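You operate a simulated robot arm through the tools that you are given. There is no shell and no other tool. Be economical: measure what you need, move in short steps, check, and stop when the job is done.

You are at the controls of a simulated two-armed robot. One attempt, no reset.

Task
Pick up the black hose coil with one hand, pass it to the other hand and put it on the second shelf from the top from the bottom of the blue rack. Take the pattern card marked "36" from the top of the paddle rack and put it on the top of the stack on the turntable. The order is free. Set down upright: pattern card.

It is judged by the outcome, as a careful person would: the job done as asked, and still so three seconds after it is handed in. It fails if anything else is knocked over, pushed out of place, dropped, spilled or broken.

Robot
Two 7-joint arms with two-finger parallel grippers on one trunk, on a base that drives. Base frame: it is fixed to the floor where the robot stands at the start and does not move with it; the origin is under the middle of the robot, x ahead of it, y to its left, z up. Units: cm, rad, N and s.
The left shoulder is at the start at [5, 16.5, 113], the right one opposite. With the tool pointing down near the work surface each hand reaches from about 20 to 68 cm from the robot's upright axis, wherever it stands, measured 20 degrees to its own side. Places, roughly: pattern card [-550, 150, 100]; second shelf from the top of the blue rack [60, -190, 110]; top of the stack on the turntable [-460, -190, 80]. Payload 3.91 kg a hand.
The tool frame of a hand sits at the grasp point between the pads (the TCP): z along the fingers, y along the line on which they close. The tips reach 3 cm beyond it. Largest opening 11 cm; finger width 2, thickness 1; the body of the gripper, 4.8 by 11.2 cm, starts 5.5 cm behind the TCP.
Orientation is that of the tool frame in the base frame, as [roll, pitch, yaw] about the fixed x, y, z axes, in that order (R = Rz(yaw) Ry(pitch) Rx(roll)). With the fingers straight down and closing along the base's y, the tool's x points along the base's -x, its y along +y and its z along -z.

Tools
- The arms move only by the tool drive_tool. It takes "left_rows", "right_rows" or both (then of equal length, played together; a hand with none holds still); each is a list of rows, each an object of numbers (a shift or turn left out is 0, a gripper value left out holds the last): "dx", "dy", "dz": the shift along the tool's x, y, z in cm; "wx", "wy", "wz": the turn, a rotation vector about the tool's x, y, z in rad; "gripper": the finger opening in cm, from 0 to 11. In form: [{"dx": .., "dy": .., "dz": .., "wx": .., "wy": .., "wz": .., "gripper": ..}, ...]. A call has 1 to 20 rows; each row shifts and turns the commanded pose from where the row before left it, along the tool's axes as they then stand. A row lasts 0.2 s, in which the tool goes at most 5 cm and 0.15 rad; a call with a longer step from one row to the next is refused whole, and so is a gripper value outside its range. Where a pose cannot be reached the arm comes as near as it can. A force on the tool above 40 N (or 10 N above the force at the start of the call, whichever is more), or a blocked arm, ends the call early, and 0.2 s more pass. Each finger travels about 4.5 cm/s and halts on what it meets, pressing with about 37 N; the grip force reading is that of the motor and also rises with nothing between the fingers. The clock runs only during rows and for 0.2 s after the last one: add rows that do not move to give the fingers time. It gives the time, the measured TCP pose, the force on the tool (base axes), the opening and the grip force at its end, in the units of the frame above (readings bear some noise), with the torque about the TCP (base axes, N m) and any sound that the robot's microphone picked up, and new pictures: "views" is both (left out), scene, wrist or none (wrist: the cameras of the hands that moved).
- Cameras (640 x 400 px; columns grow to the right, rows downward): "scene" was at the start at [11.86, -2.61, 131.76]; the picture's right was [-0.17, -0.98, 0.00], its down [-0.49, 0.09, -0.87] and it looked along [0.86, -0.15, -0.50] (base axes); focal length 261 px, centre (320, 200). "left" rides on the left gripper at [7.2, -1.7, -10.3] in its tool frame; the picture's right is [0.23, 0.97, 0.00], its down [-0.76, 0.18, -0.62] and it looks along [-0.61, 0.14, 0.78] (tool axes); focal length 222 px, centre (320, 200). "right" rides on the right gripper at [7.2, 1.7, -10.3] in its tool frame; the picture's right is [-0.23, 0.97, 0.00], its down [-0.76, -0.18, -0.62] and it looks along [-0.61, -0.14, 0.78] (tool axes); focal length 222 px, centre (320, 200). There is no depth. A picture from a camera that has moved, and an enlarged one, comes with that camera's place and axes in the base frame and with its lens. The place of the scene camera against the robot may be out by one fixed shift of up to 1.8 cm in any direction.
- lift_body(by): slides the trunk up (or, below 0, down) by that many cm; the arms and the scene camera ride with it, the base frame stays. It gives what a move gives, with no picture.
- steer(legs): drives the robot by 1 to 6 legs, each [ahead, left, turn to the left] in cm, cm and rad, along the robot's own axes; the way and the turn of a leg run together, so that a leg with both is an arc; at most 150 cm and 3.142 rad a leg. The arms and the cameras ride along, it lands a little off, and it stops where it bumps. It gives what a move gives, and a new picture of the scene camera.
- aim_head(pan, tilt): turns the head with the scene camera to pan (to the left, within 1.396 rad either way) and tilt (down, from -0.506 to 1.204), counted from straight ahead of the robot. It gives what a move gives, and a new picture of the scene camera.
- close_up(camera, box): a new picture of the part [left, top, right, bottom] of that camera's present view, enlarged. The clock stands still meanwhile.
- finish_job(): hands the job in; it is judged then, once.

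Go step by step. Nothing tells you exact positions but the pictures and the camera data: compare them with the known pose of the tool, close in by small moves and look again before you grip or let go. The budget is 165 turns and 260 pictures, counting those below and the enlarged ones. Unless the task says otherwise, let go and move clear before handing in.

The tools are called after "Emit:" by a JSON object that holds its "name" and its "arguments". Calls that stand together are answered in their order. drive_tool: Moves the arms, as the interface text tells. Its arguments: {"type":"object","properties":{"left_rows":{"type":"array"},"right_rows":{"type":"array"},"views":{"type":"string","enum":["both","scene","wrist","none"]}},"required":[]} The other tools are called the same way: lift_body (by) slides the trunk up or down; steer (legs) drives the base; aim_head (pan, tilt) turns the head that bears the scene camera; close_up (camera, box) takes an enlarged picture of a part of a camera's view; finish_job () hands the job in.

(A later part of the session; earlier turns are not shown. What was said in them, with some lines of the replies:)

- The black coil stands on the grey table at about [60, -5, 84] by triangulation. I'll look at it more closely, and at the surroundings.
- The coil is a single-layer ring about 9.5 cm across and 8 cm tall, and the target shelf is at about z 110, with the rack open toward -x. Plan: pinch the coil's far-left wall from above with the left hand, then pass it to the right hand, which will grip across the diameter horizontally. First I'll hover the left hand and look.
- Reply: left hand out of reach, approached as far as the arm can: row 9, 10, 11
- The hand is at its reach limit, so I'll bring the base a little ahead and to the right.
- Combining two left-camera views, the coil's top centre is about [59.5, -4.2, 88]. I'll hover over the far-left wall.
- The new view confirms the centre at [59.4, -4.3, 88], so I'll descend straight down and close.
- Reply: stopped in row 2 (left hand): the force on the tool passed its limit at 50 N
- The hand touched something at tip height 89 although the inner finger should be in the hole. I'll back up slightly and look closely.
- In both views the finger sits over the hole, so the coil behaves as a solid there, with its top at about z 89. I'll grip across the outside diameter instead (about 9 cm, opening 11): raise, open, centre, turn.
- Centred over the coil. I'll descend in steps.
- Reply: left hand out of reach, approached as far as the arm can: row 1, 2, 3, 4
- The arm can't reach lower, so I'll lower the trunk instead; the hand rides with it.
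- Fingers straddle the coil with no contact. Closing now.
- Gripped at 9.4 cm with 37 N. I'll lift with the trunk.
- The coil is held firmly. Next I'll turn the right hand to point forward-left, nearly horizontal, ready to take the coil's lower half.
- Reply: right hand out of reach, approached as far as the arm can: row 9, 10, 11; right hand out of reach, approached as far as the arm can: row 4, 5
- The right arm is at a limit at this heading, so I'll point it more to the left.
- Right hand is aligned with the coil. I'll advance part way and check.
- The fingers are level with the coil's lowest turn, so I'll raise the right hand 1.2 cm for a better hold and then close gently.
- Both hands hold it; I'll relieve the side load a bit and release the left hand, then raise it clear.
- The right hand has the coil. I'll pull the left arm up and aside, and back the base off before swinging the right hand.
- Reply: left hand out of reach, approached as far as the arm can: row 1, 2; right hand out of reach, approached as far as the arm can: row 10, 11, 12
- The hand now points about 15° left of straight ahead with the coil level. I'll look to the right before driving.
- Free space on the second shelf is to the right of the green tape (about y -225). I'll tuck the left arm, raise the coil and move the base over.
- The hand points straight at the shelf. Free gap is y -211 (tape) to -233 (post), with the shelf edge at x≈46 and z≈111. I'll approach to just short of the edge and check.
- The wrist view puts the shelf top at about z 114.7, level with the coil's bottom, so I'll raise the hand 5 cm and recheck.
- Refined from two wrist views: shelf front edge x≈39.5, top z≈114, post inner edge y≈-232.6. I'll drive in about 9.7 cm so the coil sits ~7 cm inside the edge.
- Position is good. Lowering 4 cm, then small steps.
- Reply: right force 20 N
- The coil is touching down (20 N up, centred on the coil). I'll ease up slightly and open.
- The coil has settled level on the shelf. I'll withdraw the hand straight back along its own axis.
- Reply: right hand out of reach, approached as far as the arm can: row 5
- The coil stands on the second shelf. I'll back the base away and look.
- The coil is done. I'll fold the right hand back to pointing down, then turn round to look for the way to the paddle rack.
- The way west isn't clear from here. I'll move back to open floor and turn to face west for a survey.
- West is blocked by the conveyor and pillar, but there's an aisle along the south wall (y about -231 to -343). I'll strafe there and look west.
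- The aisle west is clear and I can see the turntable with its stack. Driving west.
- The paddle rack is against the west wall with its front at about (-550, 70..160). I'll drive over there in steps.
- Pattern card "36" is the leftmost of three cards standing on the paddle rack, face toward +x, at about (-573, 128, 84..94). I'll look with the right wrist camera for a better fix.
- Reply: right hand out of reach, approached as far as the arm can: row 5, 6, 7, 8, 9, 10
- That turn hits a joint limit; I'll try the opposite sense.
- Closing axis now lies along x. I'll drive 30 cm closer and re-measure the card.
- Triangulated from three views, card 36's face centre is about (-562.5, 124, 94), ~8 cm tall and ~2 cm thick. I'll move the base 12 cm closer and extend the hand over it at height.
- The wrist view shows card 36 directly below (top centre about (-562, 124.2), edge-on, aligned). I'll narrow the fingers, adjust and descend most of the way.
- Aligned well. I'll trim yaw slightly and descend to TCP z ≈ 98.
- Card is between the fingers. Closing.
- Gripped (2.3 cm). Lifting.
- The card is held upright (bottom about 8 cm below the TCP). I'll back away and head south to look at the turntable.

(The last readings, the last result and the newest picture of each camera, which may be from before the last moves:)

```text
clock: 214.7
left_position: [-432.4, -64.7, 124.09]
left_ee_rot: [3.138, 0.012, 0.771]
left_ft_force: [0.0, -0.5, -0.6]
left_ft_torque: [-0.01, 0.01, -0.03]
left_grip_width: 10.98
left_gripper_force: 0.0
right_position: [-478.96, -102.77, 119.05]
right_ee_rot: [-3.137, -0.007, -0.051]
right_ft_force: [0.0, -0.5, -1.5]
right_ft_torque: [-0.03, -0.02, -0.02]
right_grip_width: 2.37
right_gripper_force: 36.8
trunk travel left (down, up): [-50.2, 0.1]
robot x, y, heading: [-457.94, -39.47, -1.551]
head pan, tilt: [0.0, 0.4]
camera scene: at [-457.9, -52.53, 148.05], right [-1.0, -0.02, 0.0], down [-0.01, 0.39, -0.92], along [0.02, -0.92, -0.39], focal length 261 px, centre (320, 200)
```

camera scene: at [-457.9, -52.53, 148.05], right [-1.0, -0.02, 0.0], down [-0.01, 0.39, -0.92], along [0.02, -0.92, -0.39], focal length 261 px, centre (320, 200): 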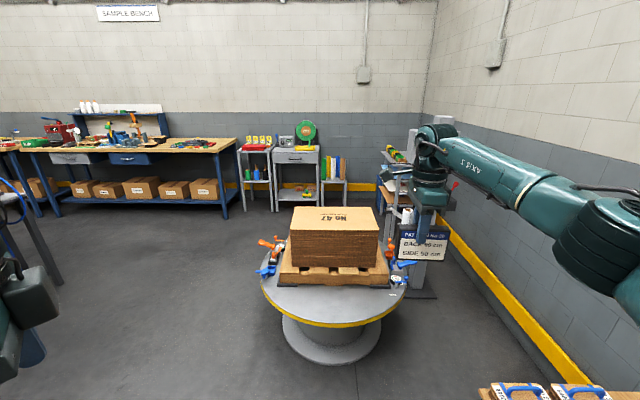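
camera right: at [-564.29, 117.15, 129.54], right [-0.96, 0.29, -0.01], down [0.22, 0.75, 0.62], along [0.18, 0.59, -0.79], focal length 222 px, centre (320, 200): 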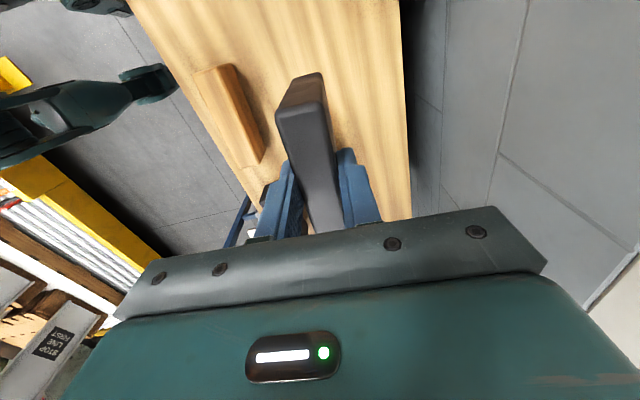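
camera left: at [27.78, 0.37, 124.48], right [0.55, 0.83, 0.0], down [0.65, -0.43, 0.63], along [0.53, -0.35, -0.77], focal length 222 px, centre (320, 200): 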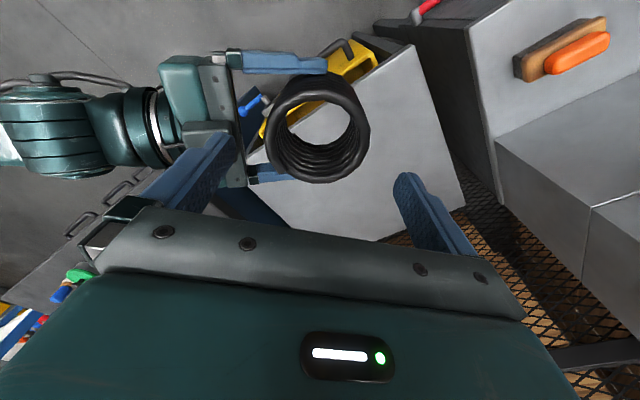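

The stack ("No 47") on the turntable has its top around x -440..-488, y -165..-202, z≈80. I'll drive closer with the card held high.

Emit:
{"name": "steer", "arguments": {"legs": [[50, 12, 0]]}}

Emit:
{"name": "aim_head", "arguments": {"pan": -0.2, "tilt": 0.65}}

Emit:
{"name": "close_up", "arguments": {"camera": "right", "box": [0, 0, 640, 400]}}

```text
clock: 217.7
left_position: [-419.65, -114.12, 124.07]
left_ee_rot: [3.14, 0.011, 0.766]
left_ft_force: [0.0, -0.6, 0.1]
left_ft_torque: [-0.03, 0.03, 0.0]
left_grip_width: 11.0
left_gripper_force: 0.0
right_position: [-466.44, -151.91, 119.08]
right_ee_rot: [-3.138, -0.008, -0.053]
right_ft_force: [0.6, -0.2, -1.2]
right_ft_torque: [0.0, -0.04, 0.02]
right_grip_width: 2.36
right_gripper_force: 37.2
trunk travel left (down, up): [-50.2, 0.1]
robot x, y, heading: [-445.53, -88.18, -1.555]
head pan, tilt: [0.0, 0.4]
camera scene: at [-445.01, -101.75, 148.04], right [-1.0, -0.02, 0.0], down [-0.01, 0.39, -0.92], along [0.01, -0.92, -0.39], focal length 261 px, centre (320, 200)
```

scene: 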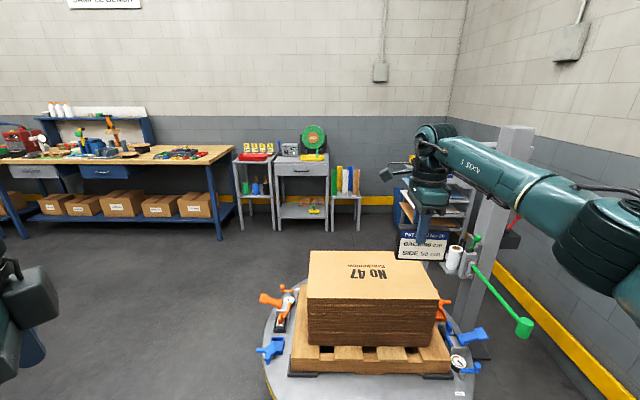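

```text
clock: 218.4
left_position: [-419.44, -114.05, 124.25]
left_ee_rot: [3.14, 0.01, 0.766]
left_ft_force: [0.1, -0.1, 0.2]
left_ft_torque: [0.01, 0.0, -0.01]
left_grip_width: 11.0
left_gripper_force: 0.1
right_position: [-466.35, -151.83, 119.15]
right_ee_rot: [-3.138, -0.008, -0.054]
right_ft_force: [-1.0, -0.2, -1.2]
right_ft_torque: [-0.05, -0.02, -0.01]
right_grip_width: 2.35
right_gripper_force: 37.6
trunk travel left (down, up): [-50.2, 0.1]
robot x, y, heading: [-445.02, -88.44, -1.553]
head pan, tilt: [-0.201, 0.649]
camera scene: at [-446.76, -100.97, 145.81], right [-0.98, 0.18, 0.0], down [0.11, 0.59, -0.8], along [-0.15, -0.78, -0.6], focal length 261 px, centre (320, 200)
```

scene: 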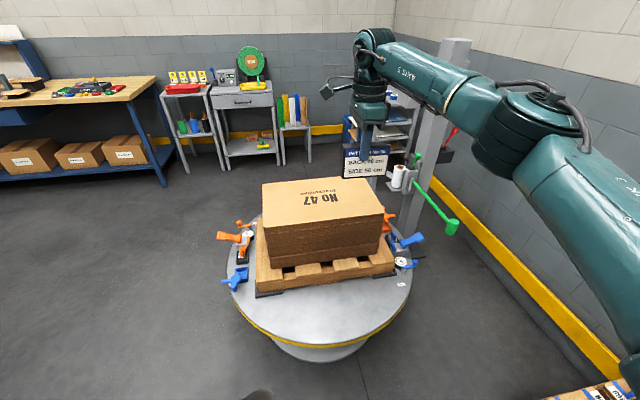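

```text
1.00 times, centred on (320, 200) of right (not enlarged: the box is as wide or as high as the picture)
camera zoom: at [-459.22, -153.99, 129.52], right [-0.28, -0.96, 0.0], down [-0.76, 0.22, 0.62], along [-0.59, 0.18, -0.79], focal length 222 px, centre (320, 200)
```

zoom: 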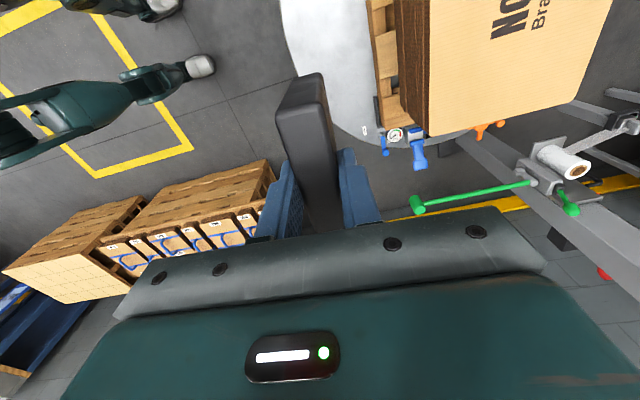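

The stack's top is about x -441..-488, y -175..-207, z≈77. From the north the turntable rim keeps me too far; the east side is closer. First I'll lower the trunk and test how far the arm extends.

Emit:
{"name": "lift_body", "arguments": {"by": -20}}

Emit:
{"name": "drive_tool", "arguments": {"right_rows": [{"dy": 2}, {"dy": 2}, {"dy": 2}, {"dy": 2}, {}], "views": "none"}}

```text
clock: 220.6
left_position: [-419.54, -114.08, 104.26]
left_ee_rot: [3.139, 0.012, 0.767]
left_ft_force: [-0.1, 0.5, 0.6]
left_ft_torque: [0.01, 0.03, -0.01]
left_grip_width: 10.99
left_gripper_force: 0.1
right_position: [-466.32, -151.83, 99.0]
right_ee_rot: [-3.137, -0.007, -0.053]
right_ft_force: [-0.2, -0.8, -1.8]
right_ft_torque: [0.0, -0.03, -0.02]
right_grip_width: 2.37
right_gripper_force: 37.4
trunk travel left (down, up): [-30.2, 20.1]
robot x, y, heading: [-445.48, -88.99, -1.555]
head pan, tilt: [-0.201, 0.649]
```

```text
clock: 221.8
left_position: [-419.51, -114.08, 104.09]
left_ee_rot: [3.139, 0.012, 0.768]
left_ft_force: [0.2, 0.4, -0.3]
left_ft_torque: [-0.02, -0.02, -0.02]
left_grip_width: 10.99
left_gripper_force: 0.1
right_position: [-466.48, -154.07, 99.05]
right_ee_rot: [-3.137, -0.007, -0.054]
right_ft_force: [-0.4, -0.1, -1.1]
right_ft_torque: [0.0, 0.02, 0.04]
right_grip_width: 2.37
right_gripper_force: 37.3
right hand out of reach, approached as far as the arm can: row 2, 3, 4
trunk travel left (down, up): [-30.2, 20.1]
robot x, y, heading: [-445.03, -88.29, -1.551]
head pan, tilt: [-0.201, 0.649]
```

Max extension is about 66 cm ahead. I'll go round to the east side: strafe east, turn west, then look before closing in.

Emit:
{"name": "steer", "arguments": {"legs": [[0, 66, 0], [0, 0, -1.589], [0, 100, 0]]}}

Emit:
{"name": "aim_head", "arguments": {"pan": 0.1, "tilt": 0.75}}

```text
clock: 240.6
left_position: [-405.12, -212.66, 104.21]
left_ee_rot: [3.14, 0.011, -0.814]
left_ft_force: [0.6, -0.1, 0.5]
left_ft_torque: [0.03, 0.01, -0.01]
left_grip_width: 10.99
left_gripper_force: 0.1
right_position: [-444.71, -165.5, 98.98]
right_ee_rot: [-3.137, -0.008, -1.634]
right_ft_force: [0.7, 0.3, -1.4]
right_ft_torque: [0.0, -0.01, -0.03]
right_grip_width: 2.36
right_gripper_force: 37.0
trunk travel left (down, up): [-30.2, 20.1]
robot x, y, heading: [-379.04, -187.11, -3.131]
head pan, tilt: [-0.201, 0.649]
camera scene: at [-390.76, -186.61, 125.8], right [0.19, 0.98, 0.0], down [0.59, -0.12, -0.8], along [-0.78, 0.15, -0.6], focal length 261 px, centre (320, 200)
```

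scene: 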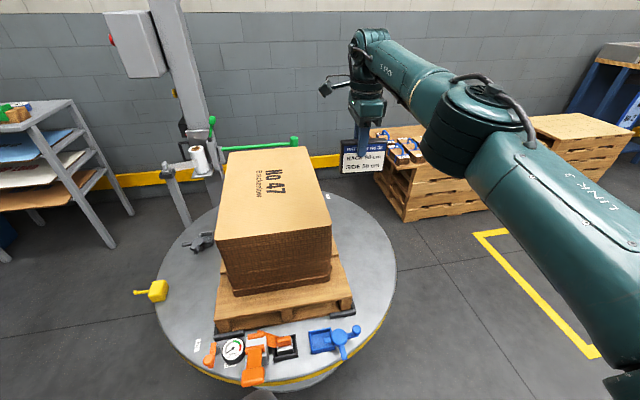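

```text
clock: 241.4
left_position: [-405.24, -212.76, 104.16]
left_ee_rot: [3.141, 0.013, -0.812]
left_ft_force: [0.2, 0.0, 0.6]
left_ft_torque: [-0.02, 0.0, -0.03]
left_grip_width: 10.97
left_gripper_force: 0.1
right_position: [-444.77, -165.27, 99.0]
right_ee_rot: [-3.138, -0.006, -1.634]
right_ft_force: [-0.3, -0.6, -2.2]
right_ft_torque: [-0.03, 0.03, 0.01]
right_grip_width: 2.35
right_gripper_force: 36.8
trunk travel left (down, up): [-30.2, 20.1]
robot x, y, heading: [-379.14, -187.21, -3.136]
head pan, tilt: [0.099, 0.75]
camera scene: at [-390.48, -189.15, 124.94], right [-0.11, 0.99, 0.0], down [0.68, 0.07, -0.73], along [-0.73, -0.08, -0.68], focal length 261 px, centre (320, 200)
```

scene: 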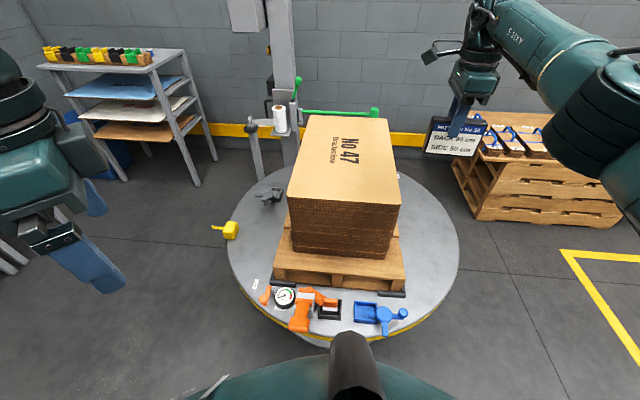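

The stack top from here is x from -440, y -203..-174. I'll move 6 ahead and 22.5 left so the card is over it.

Emit:
{"name": "steer", "arguments": {"legs": [[0, 22.5, 0], [6, 0, 0]]}}

Emit:
{"name": "close_up", "arguments": {"camera": "right", "box": [0, 0, 640, 400]}}

```text
clock: 244.5
left_position: [-410.77, -234.92, 104.26]
left_ee_rot: [-3.14, 0.012, -0.811]
left_ft_force: [-0.7, 0.9, 0.0]
left_ft_torque: [-0.02, -0.02, -0.02]
left_grip_width: 10.99
left_gripper_force: 0.0
right_position: [-450.6, -187.78, 98.94]
right_ee_rot: [-3.138, -0.007, -1.633]
right_ft_force: [-0.3, -0.1, -1.3]
right_ft_torque: [-0.02, -0.02, -0.02]
right_grip_width: 2.34
right_gripper_force: 36.9
trunk travel left (down, up): [-30.2, 20.1]
robot x, y, heading: [-385.06, -209.65, -3.132]
head pan, tilt: [0.099, 0.75]
camera scene: at [-396.27, -211.42, 124.93], right [-0.11, 0.99, 0.0], down [0.68, 0.07, -0.73], along [-0.73, -0.08, -0.68], focal length 261 px, centre (320, 200)
```

scene: 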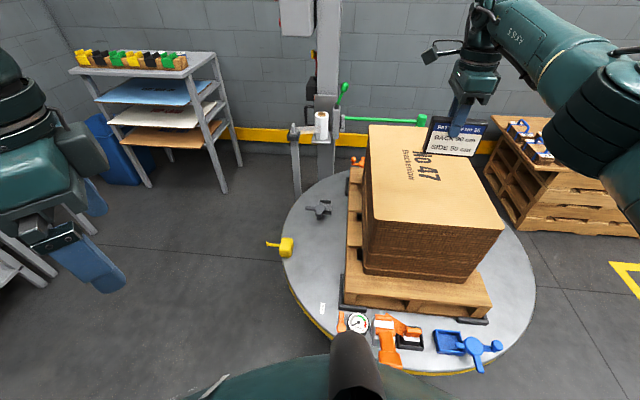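

```text
1.00 times, centred on (320, 200) of right (not enlarged: the box is as wide or as high as the picture)
camera zoom: at [-452.7, -194.82, 109.32], right [-0.96, 0.29, -0.01], down [0.22, 0.75, 0.62], along [0.18, 0.59, -0.79], focal length 222 px, centre (320, 200)
```

zoom: 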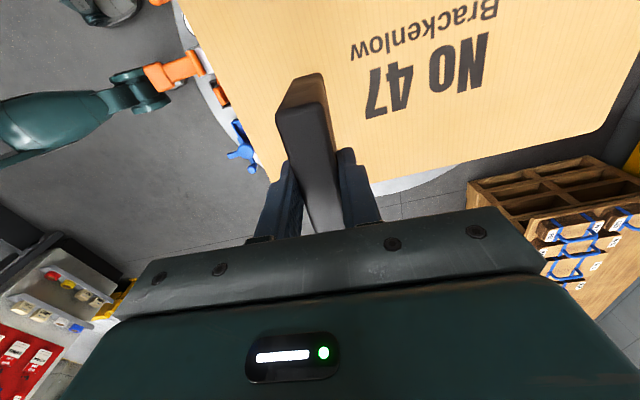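

The card is over the stack, 10+ cm inside both edges. Lowering the trunk 9 cm, then small arm steps.

Emit:
{"name": "lift_body", "arguments": {"by": -9}}

Emit:
{"name": "aim_head", "arguments": {"pan": -0.3, "tilt": 0.6}}

Emit:
{"name": "close_up", "arguments": {"camera": "scene", "box": [240, 80, 460, 260]}}

```text
clock: 245.8
left_position: [-410.8, -235.02, 95.26]
left_ee_rot: [3.139, 0.013, -0.811]
left_ft_force: [-1.2, -0.3, -0.1]
left_ft_torque: [-0.01, 0.01, -0.03]
left_grip_width: 10.99
left_gripper_force: 0.0
right_position: [-450.52, -187.6, 89.97]
right_ee_rot: [-3.138, -0.008, -1.63]
right_ft_force: [-0.1, -0.4, -1.1]
right_ft_torque: [-0.01, 0.0, 0.01]
right_grip_width: 2.36
right_gripper_force: 36.5
trunk travel left (down, up): [-21.2, 29.1]
robot x, y, heading: [-384.67, -209.31, -3.128]
head pan, tilt: [0.099, 0.75]
```

```text
clock: 246.6
left_position: [-410.85, -235.07, 95.19]
left_ee_rot: [3.139, 0.013, -0.812]
left_ft_force: [-0.5, 0.9, -0.5]
left_ft_torque: [0.01, 0.01, 0.02]
left_grip_width: 11.0
left_gripper_force: 0.1
right_position: [-450.55, -187.73, 89.93]
right_ee_rot: [-3.139, -0.007, -1.632]
right_ft_force: [0.2, -0.2, -1.8]
right_ft_torque: [-0.02, -0.01, -0.03]
right_grip_width: 2.38
right_gripper_force: 36.9
trunk travel left (down, up): [-21.2, 29.1]
robot x, y, heading: [-385.42, -209.59, -3.13]
head pan, tilt: [-0.3, 0.6]
camera scene: at [-396.44, -207.99, 117.22], right [0.29, 0.96, 0.0], down [0.54, -0.16, -0.82], along [-0.79, 0.24, -0.57], focal length 261 px, centre (320, 200)
```

scene: 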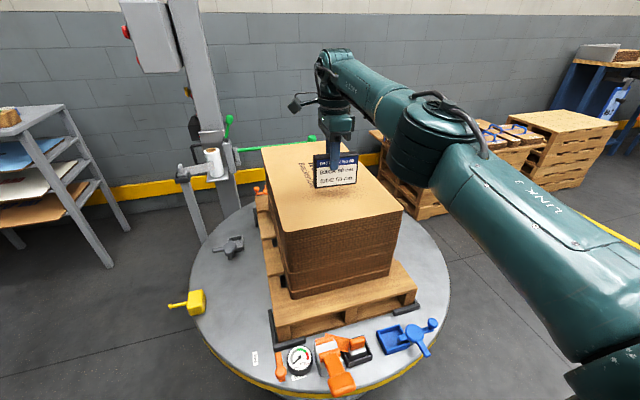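

```text
2.22 times, centred on (350, 170) of scene
camera zoom: at [-396.44, -207.99, 117.22], right [0.29, 0.96, 0.0], down [0.54, -0.16, -0.82], along [-0.79, 0.24, -0.57], focal length 580 px, centre (253, 267)
```

zoom: 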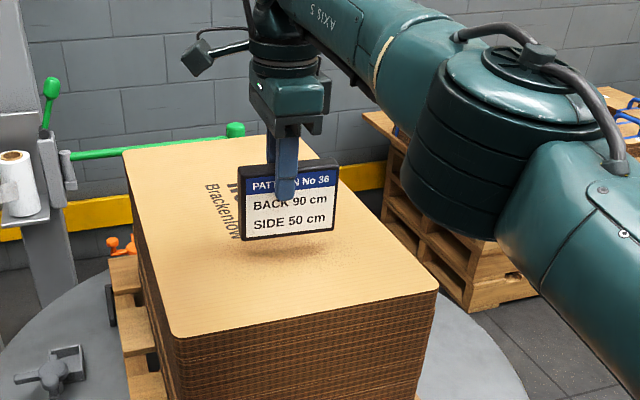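

Emit:
{"name": "drive_tool", "arguments": {"right_rows": [{"dz": 1}, {"dz": 1}, {"dz": 0.5}, {}], "views": "none"}}

Emit:
{"name": "close_up", "arguments": {"camera": "scene", "box": [290, 110, 410, 220]}}

```text
clock: 247.6
left_position: [-410.8, -235.01, 95.24]
left_ee_rot: [3.141, 0.011, -0.811]
left_ft_force: [0.1, -0.1, 0.4]
left_ft_torque: [0.01, 0.02, 0.02]
left_grip_width: 11.03
left_gripper_force: 0.0
right_position: [-450.54, -187.76, 87.44]
right_ee_rot: [-3.138, -0.006, -1.631]
right_ft_force: [0.8, -0.8, -1.1]
right_ft_torque: [-0.06, -0.01, 0.0]
right_grip_width: 2.34
right_gripper_force: 36.8
trunk travel left (down, up): [-21.2, 29.1]
robot x, y, heading: [-384.97, -209.38, -3.126]
head pan, tilt: [-0.3, 0.6]
```

```text
3.64 times, centred on (350, 165) of scene
camera zoom: at [-396.43, -207.99, 117.23], right [0.29, 0.96, 0.0], down [0.54, -0.16, -0.82], along [-0.79, 0.24, -0.57], focal length 950 px, centre (211, 327)
```

zoom: 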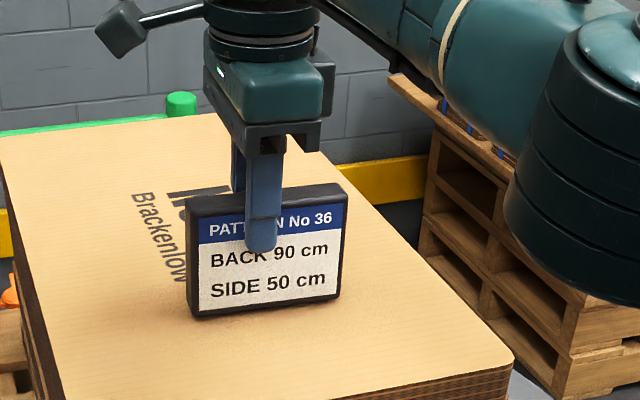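

Emit:
{"name": "drive_tool", "arguments": {"right_rows": [{"dz": 0.25}, {"dz": 0.25}, {}], "views": "none"}}

```text
clock: 248.4
left_position: [-410.91, -235.03, 95.28]
left_ee_rot: [3.14, 0.013, -0.811]
left_ft_force: [-0.2, -0.1, 0.1]
left_ft_torque: [0.02, 0.01, -0.02]
left_grip_width: 10.99
left_gripper_force: 0.0
right_position: [-450.51, -187.79, 87.09]
right_ee_rot: [-3.14, -0.007, -1.632]
right_ft_force: [-0.1, 0.3, 1.9]
right_ft_torque: [0.16, 0.06, 0.0]
right_grip_width: 2.36
right_gripper_force: 36.7
trunk travel left (down, up): [-21.2, 29.1]
robot x, y, heading: [-384.97, -209.37, -3.127]
head pan, tilt: [-0.3, 0.6]
```

Emit:
{"name": "drive_tool", "arguments": {"right_rows": [{"dz": 0.15}, {}, {}], "views": "none"}}

Emit:
{"name": "close_up", "arguments": {"camera": "scene", "box": [300, 130, 380, 200]}}

```text
clock: 249.2
left_position: [-410.8, -235.01, 95.26]
left_ee_rot: [3.139, 0.013, -0.81]
left_ft_force: [0.4, -0.2, 0.3]
left_ft_torque: [-0.02, -0.03, -0.01]
left_grip_width: 11.0
left_gripper_force: 0.1
right_position: [-450.46, -187.79, 87.08]
right_ee_rot: [3.14, -0.007, -1.632]
right_ft_force: [0.5, 1.3, 15.8]
right_ft_torque: [0.43, -0.12, 0.01]
right_grip_width: 2.36
right_gripper_force: 36.7
trunk travel left (down, up): [-21.2, 29.1]
robot x, y, heading: [-385.15, -209.55, -3.132]
head pan, tilt: [-0.3, 0.6]
```

```text
5.71 times, centred on (340, 165) of scene
camera zoom: at [-396.27, -208.03, 117.26], right [0.29, 0.96, 0.0], down [0.54, -0.16, -0.83], along [-0.79, 0.24, -0.56], focal length 1492 px, centre (206, 400)
```

zoom: 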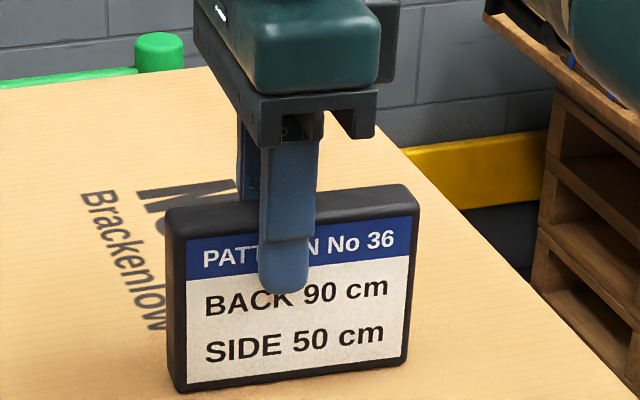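

The card is seated on the stack. I'll ease the pressure and open slowly.

Emit:
{"name": "drive_tool", "arguments": {"right_rows": [{"dz": -0.12}, {}, {"gripper": 2.8}, {"gripper": 3.4}, {"gripper": 4.5}, {"gripper": 6}, {}, {}]}}

Emit:
{"name": "close_up", "arguments": {"camera": "scene", "box": [300, 130, 380, 200]}}

```text
clock: 251.0
left_position: [-410.78, -234.98, 95.2]
left_ee_rot: [3.141, 0.011, -0.81]
left_ft_force: [-0.4, -0.3, 0.7]
left_ft_torque: [0.01, 0.01, 0.02]
left_grip_width: 11.0
left_gripper_force: 0.0
right_position: [-450.61, -187.81, 87.0]
right_ee_rot: [-3.137, -0.007, -1.632]
right_ft_force: [-0.2, 0.3, 0.3]
right_ft_torque: [-0.01, 0.0, 0.03]
right_grip_width: 6.02
right_gripper_force: 0.0
trunk travel left (down, up): [-21.2, 29.1]
robot x, y, heading: [-384.97, -209.82, -3.131]
head pan, tilt: [-0.3, 0.6]
camera scene: at [-396.42, -207.99, 117.23], right [0.29, 0.96, 0.0], down [0.54, -0.16, -0.83], along [-0.79, 0.24, -0.56], focal length 261 px, centre (320, 200)
camera right: at [-452.64, -194.82, 97.34], right [-0.96, 0.29, 0.0], down [0.22, 0.75, 0.62], along [0.18, 0.59, -0.79], focal length 222 px, centre (320, 200)
```

scene: 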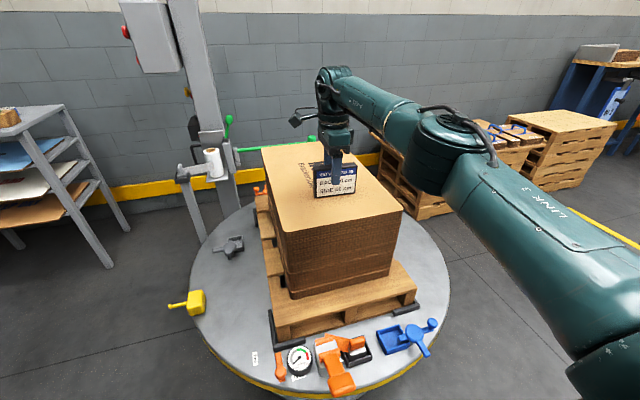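
right: 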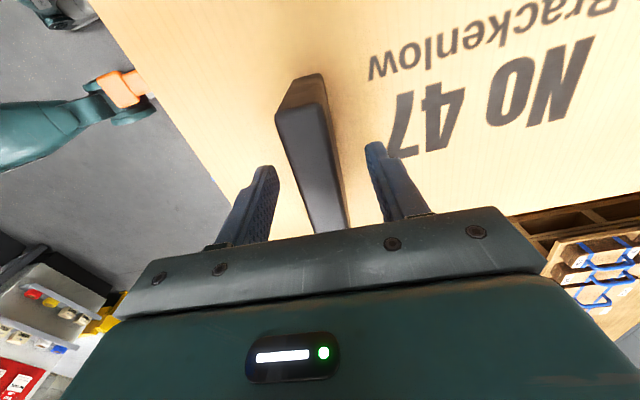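

```text
5.71 times, centred on (340, 165) of scene
camera zoom: at [-396.42, -207.99, 117.23], right [0.29, 0.96, 0.0], down [0.54, -0.16, -0.83], along [-0.79, 0.24, -0.56], focal length 1492 px, centre (206, 400)
```

zoom: 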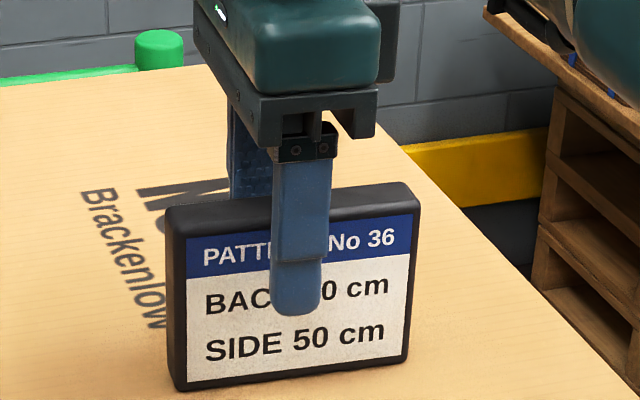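

The card stands free and upright. I'll raise the hand straight up by lifting the trunk (the arm is near its limit), then back off.

Emit:
{"name": "lift_body", "arguments": {"by": 20}}

Emit:
{"name": "steer", "arguments": {"legs": [[-30, 0, 0]]}}

Emit:
{"name": "close_up", "arguments": {"camera": "scene", "box": [220, 100, 420, 260]}}

```text
clock: 253.2
left_position: [-410.73, -234.99, 115.29]
left_ee_rot: [3.139, 0.012, -0.811]
left_ft_force: [-0.2, -0.7, 0.4]
left_ft_torque: [-0.01, 0.02, -0.01]
left_grip_width: 11.0
left_gripper_force: 0.1
right_position: [-450.52, -187.73, 106.91]
right_ee_rot: [-3.138, -0.006, -1.632]
right_ft_force: [0.9, 0.8, -0.3]
right_ft_torque: [-0.01, 0.01, -0.03]
right_grip_width: 6.02
right_gripper_force: 0.0
trunk travel left (down, up): [-41.2, 9.1]
robot x, y, heading: [-385.11, -209.37, -3.13]
head pan, tilt: [-0.3, 0.6]
```

```text
clock: 255.2
left_position: [-380.49, -234.78, 115.32]
left_ee_rot: [3.139, 0.011, -0.808]
left_ft_force: [-0.1, 0.0, 0.1]
left_ft_torque: [-0.03, 0.0, 0.02]
left_grip_width: 11.0
left_gripper_force: 0.1
right_position: [-420.36, -187.58, 107.02]
right_ee_rot: [-3.141, -0.007, -1.629]
right_ft_force: [0.4, -0.7, -0.3]
right_ft_torque: [0.01, 0.02, 0.01]
right_grip_width: 6.0
right_gripper_force: 0.1
trunk travel left (down, up): [-41.2, 9.1]
robot x, y, heading: [-354.88, -209.23, -3.127]
head pan, tilt: [-0.3, 0.6]
camera scene: at [-366.18, -207.68, 137.24], right [0.28, 0.96, 0.0], down [0.54, -0.16, -0.83], along [-0.79, 0.23, -0.56], focal length 261 px, centre (320, 200)
```

scene: 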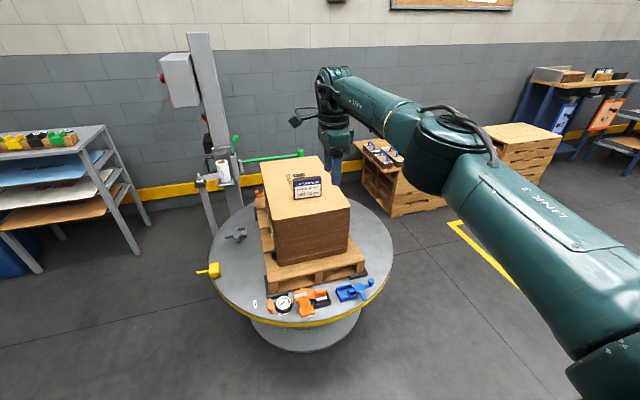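

```text
2.50 times, centred on (320, 180) of scene
camera zoom: at [-366.18, -207.68, 137.24], right [0.28, 0.96, 0.0], down [0.54, -0.16, -0.83], along [-0.79, 0.23, -0.56], focal length 653 px, centre (320, 250)
```

zoom: 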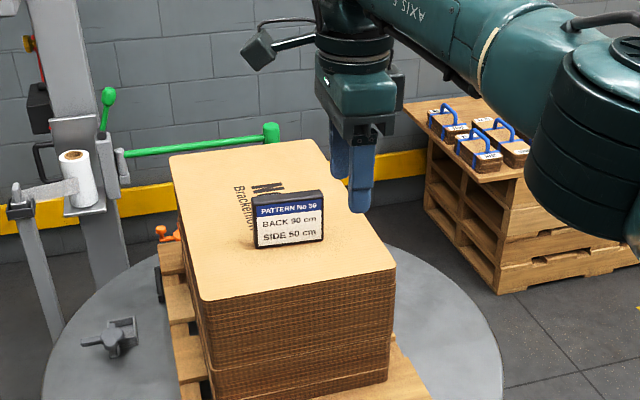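

The card stands upright on top of the turntable stack, the coil is on the second shelf from the top of the blue rack, and both hands are clear. Handing in.

Emit:
{"name": "finish_job", "arguments": {}}

```text
The job is handed in.
```

I passed the hose coil from the left hand to the right and set it on the blue rack. Pattern card "36" stands upright on top of the stack on the turntable. In the pictures I took, nothing else looked knocked over or moved.

The instruction for the coil was unclear ("second shelf from the top from the bottom"). I used the second shelf from the top, the one with the tapes, because it best matches the height you gave.
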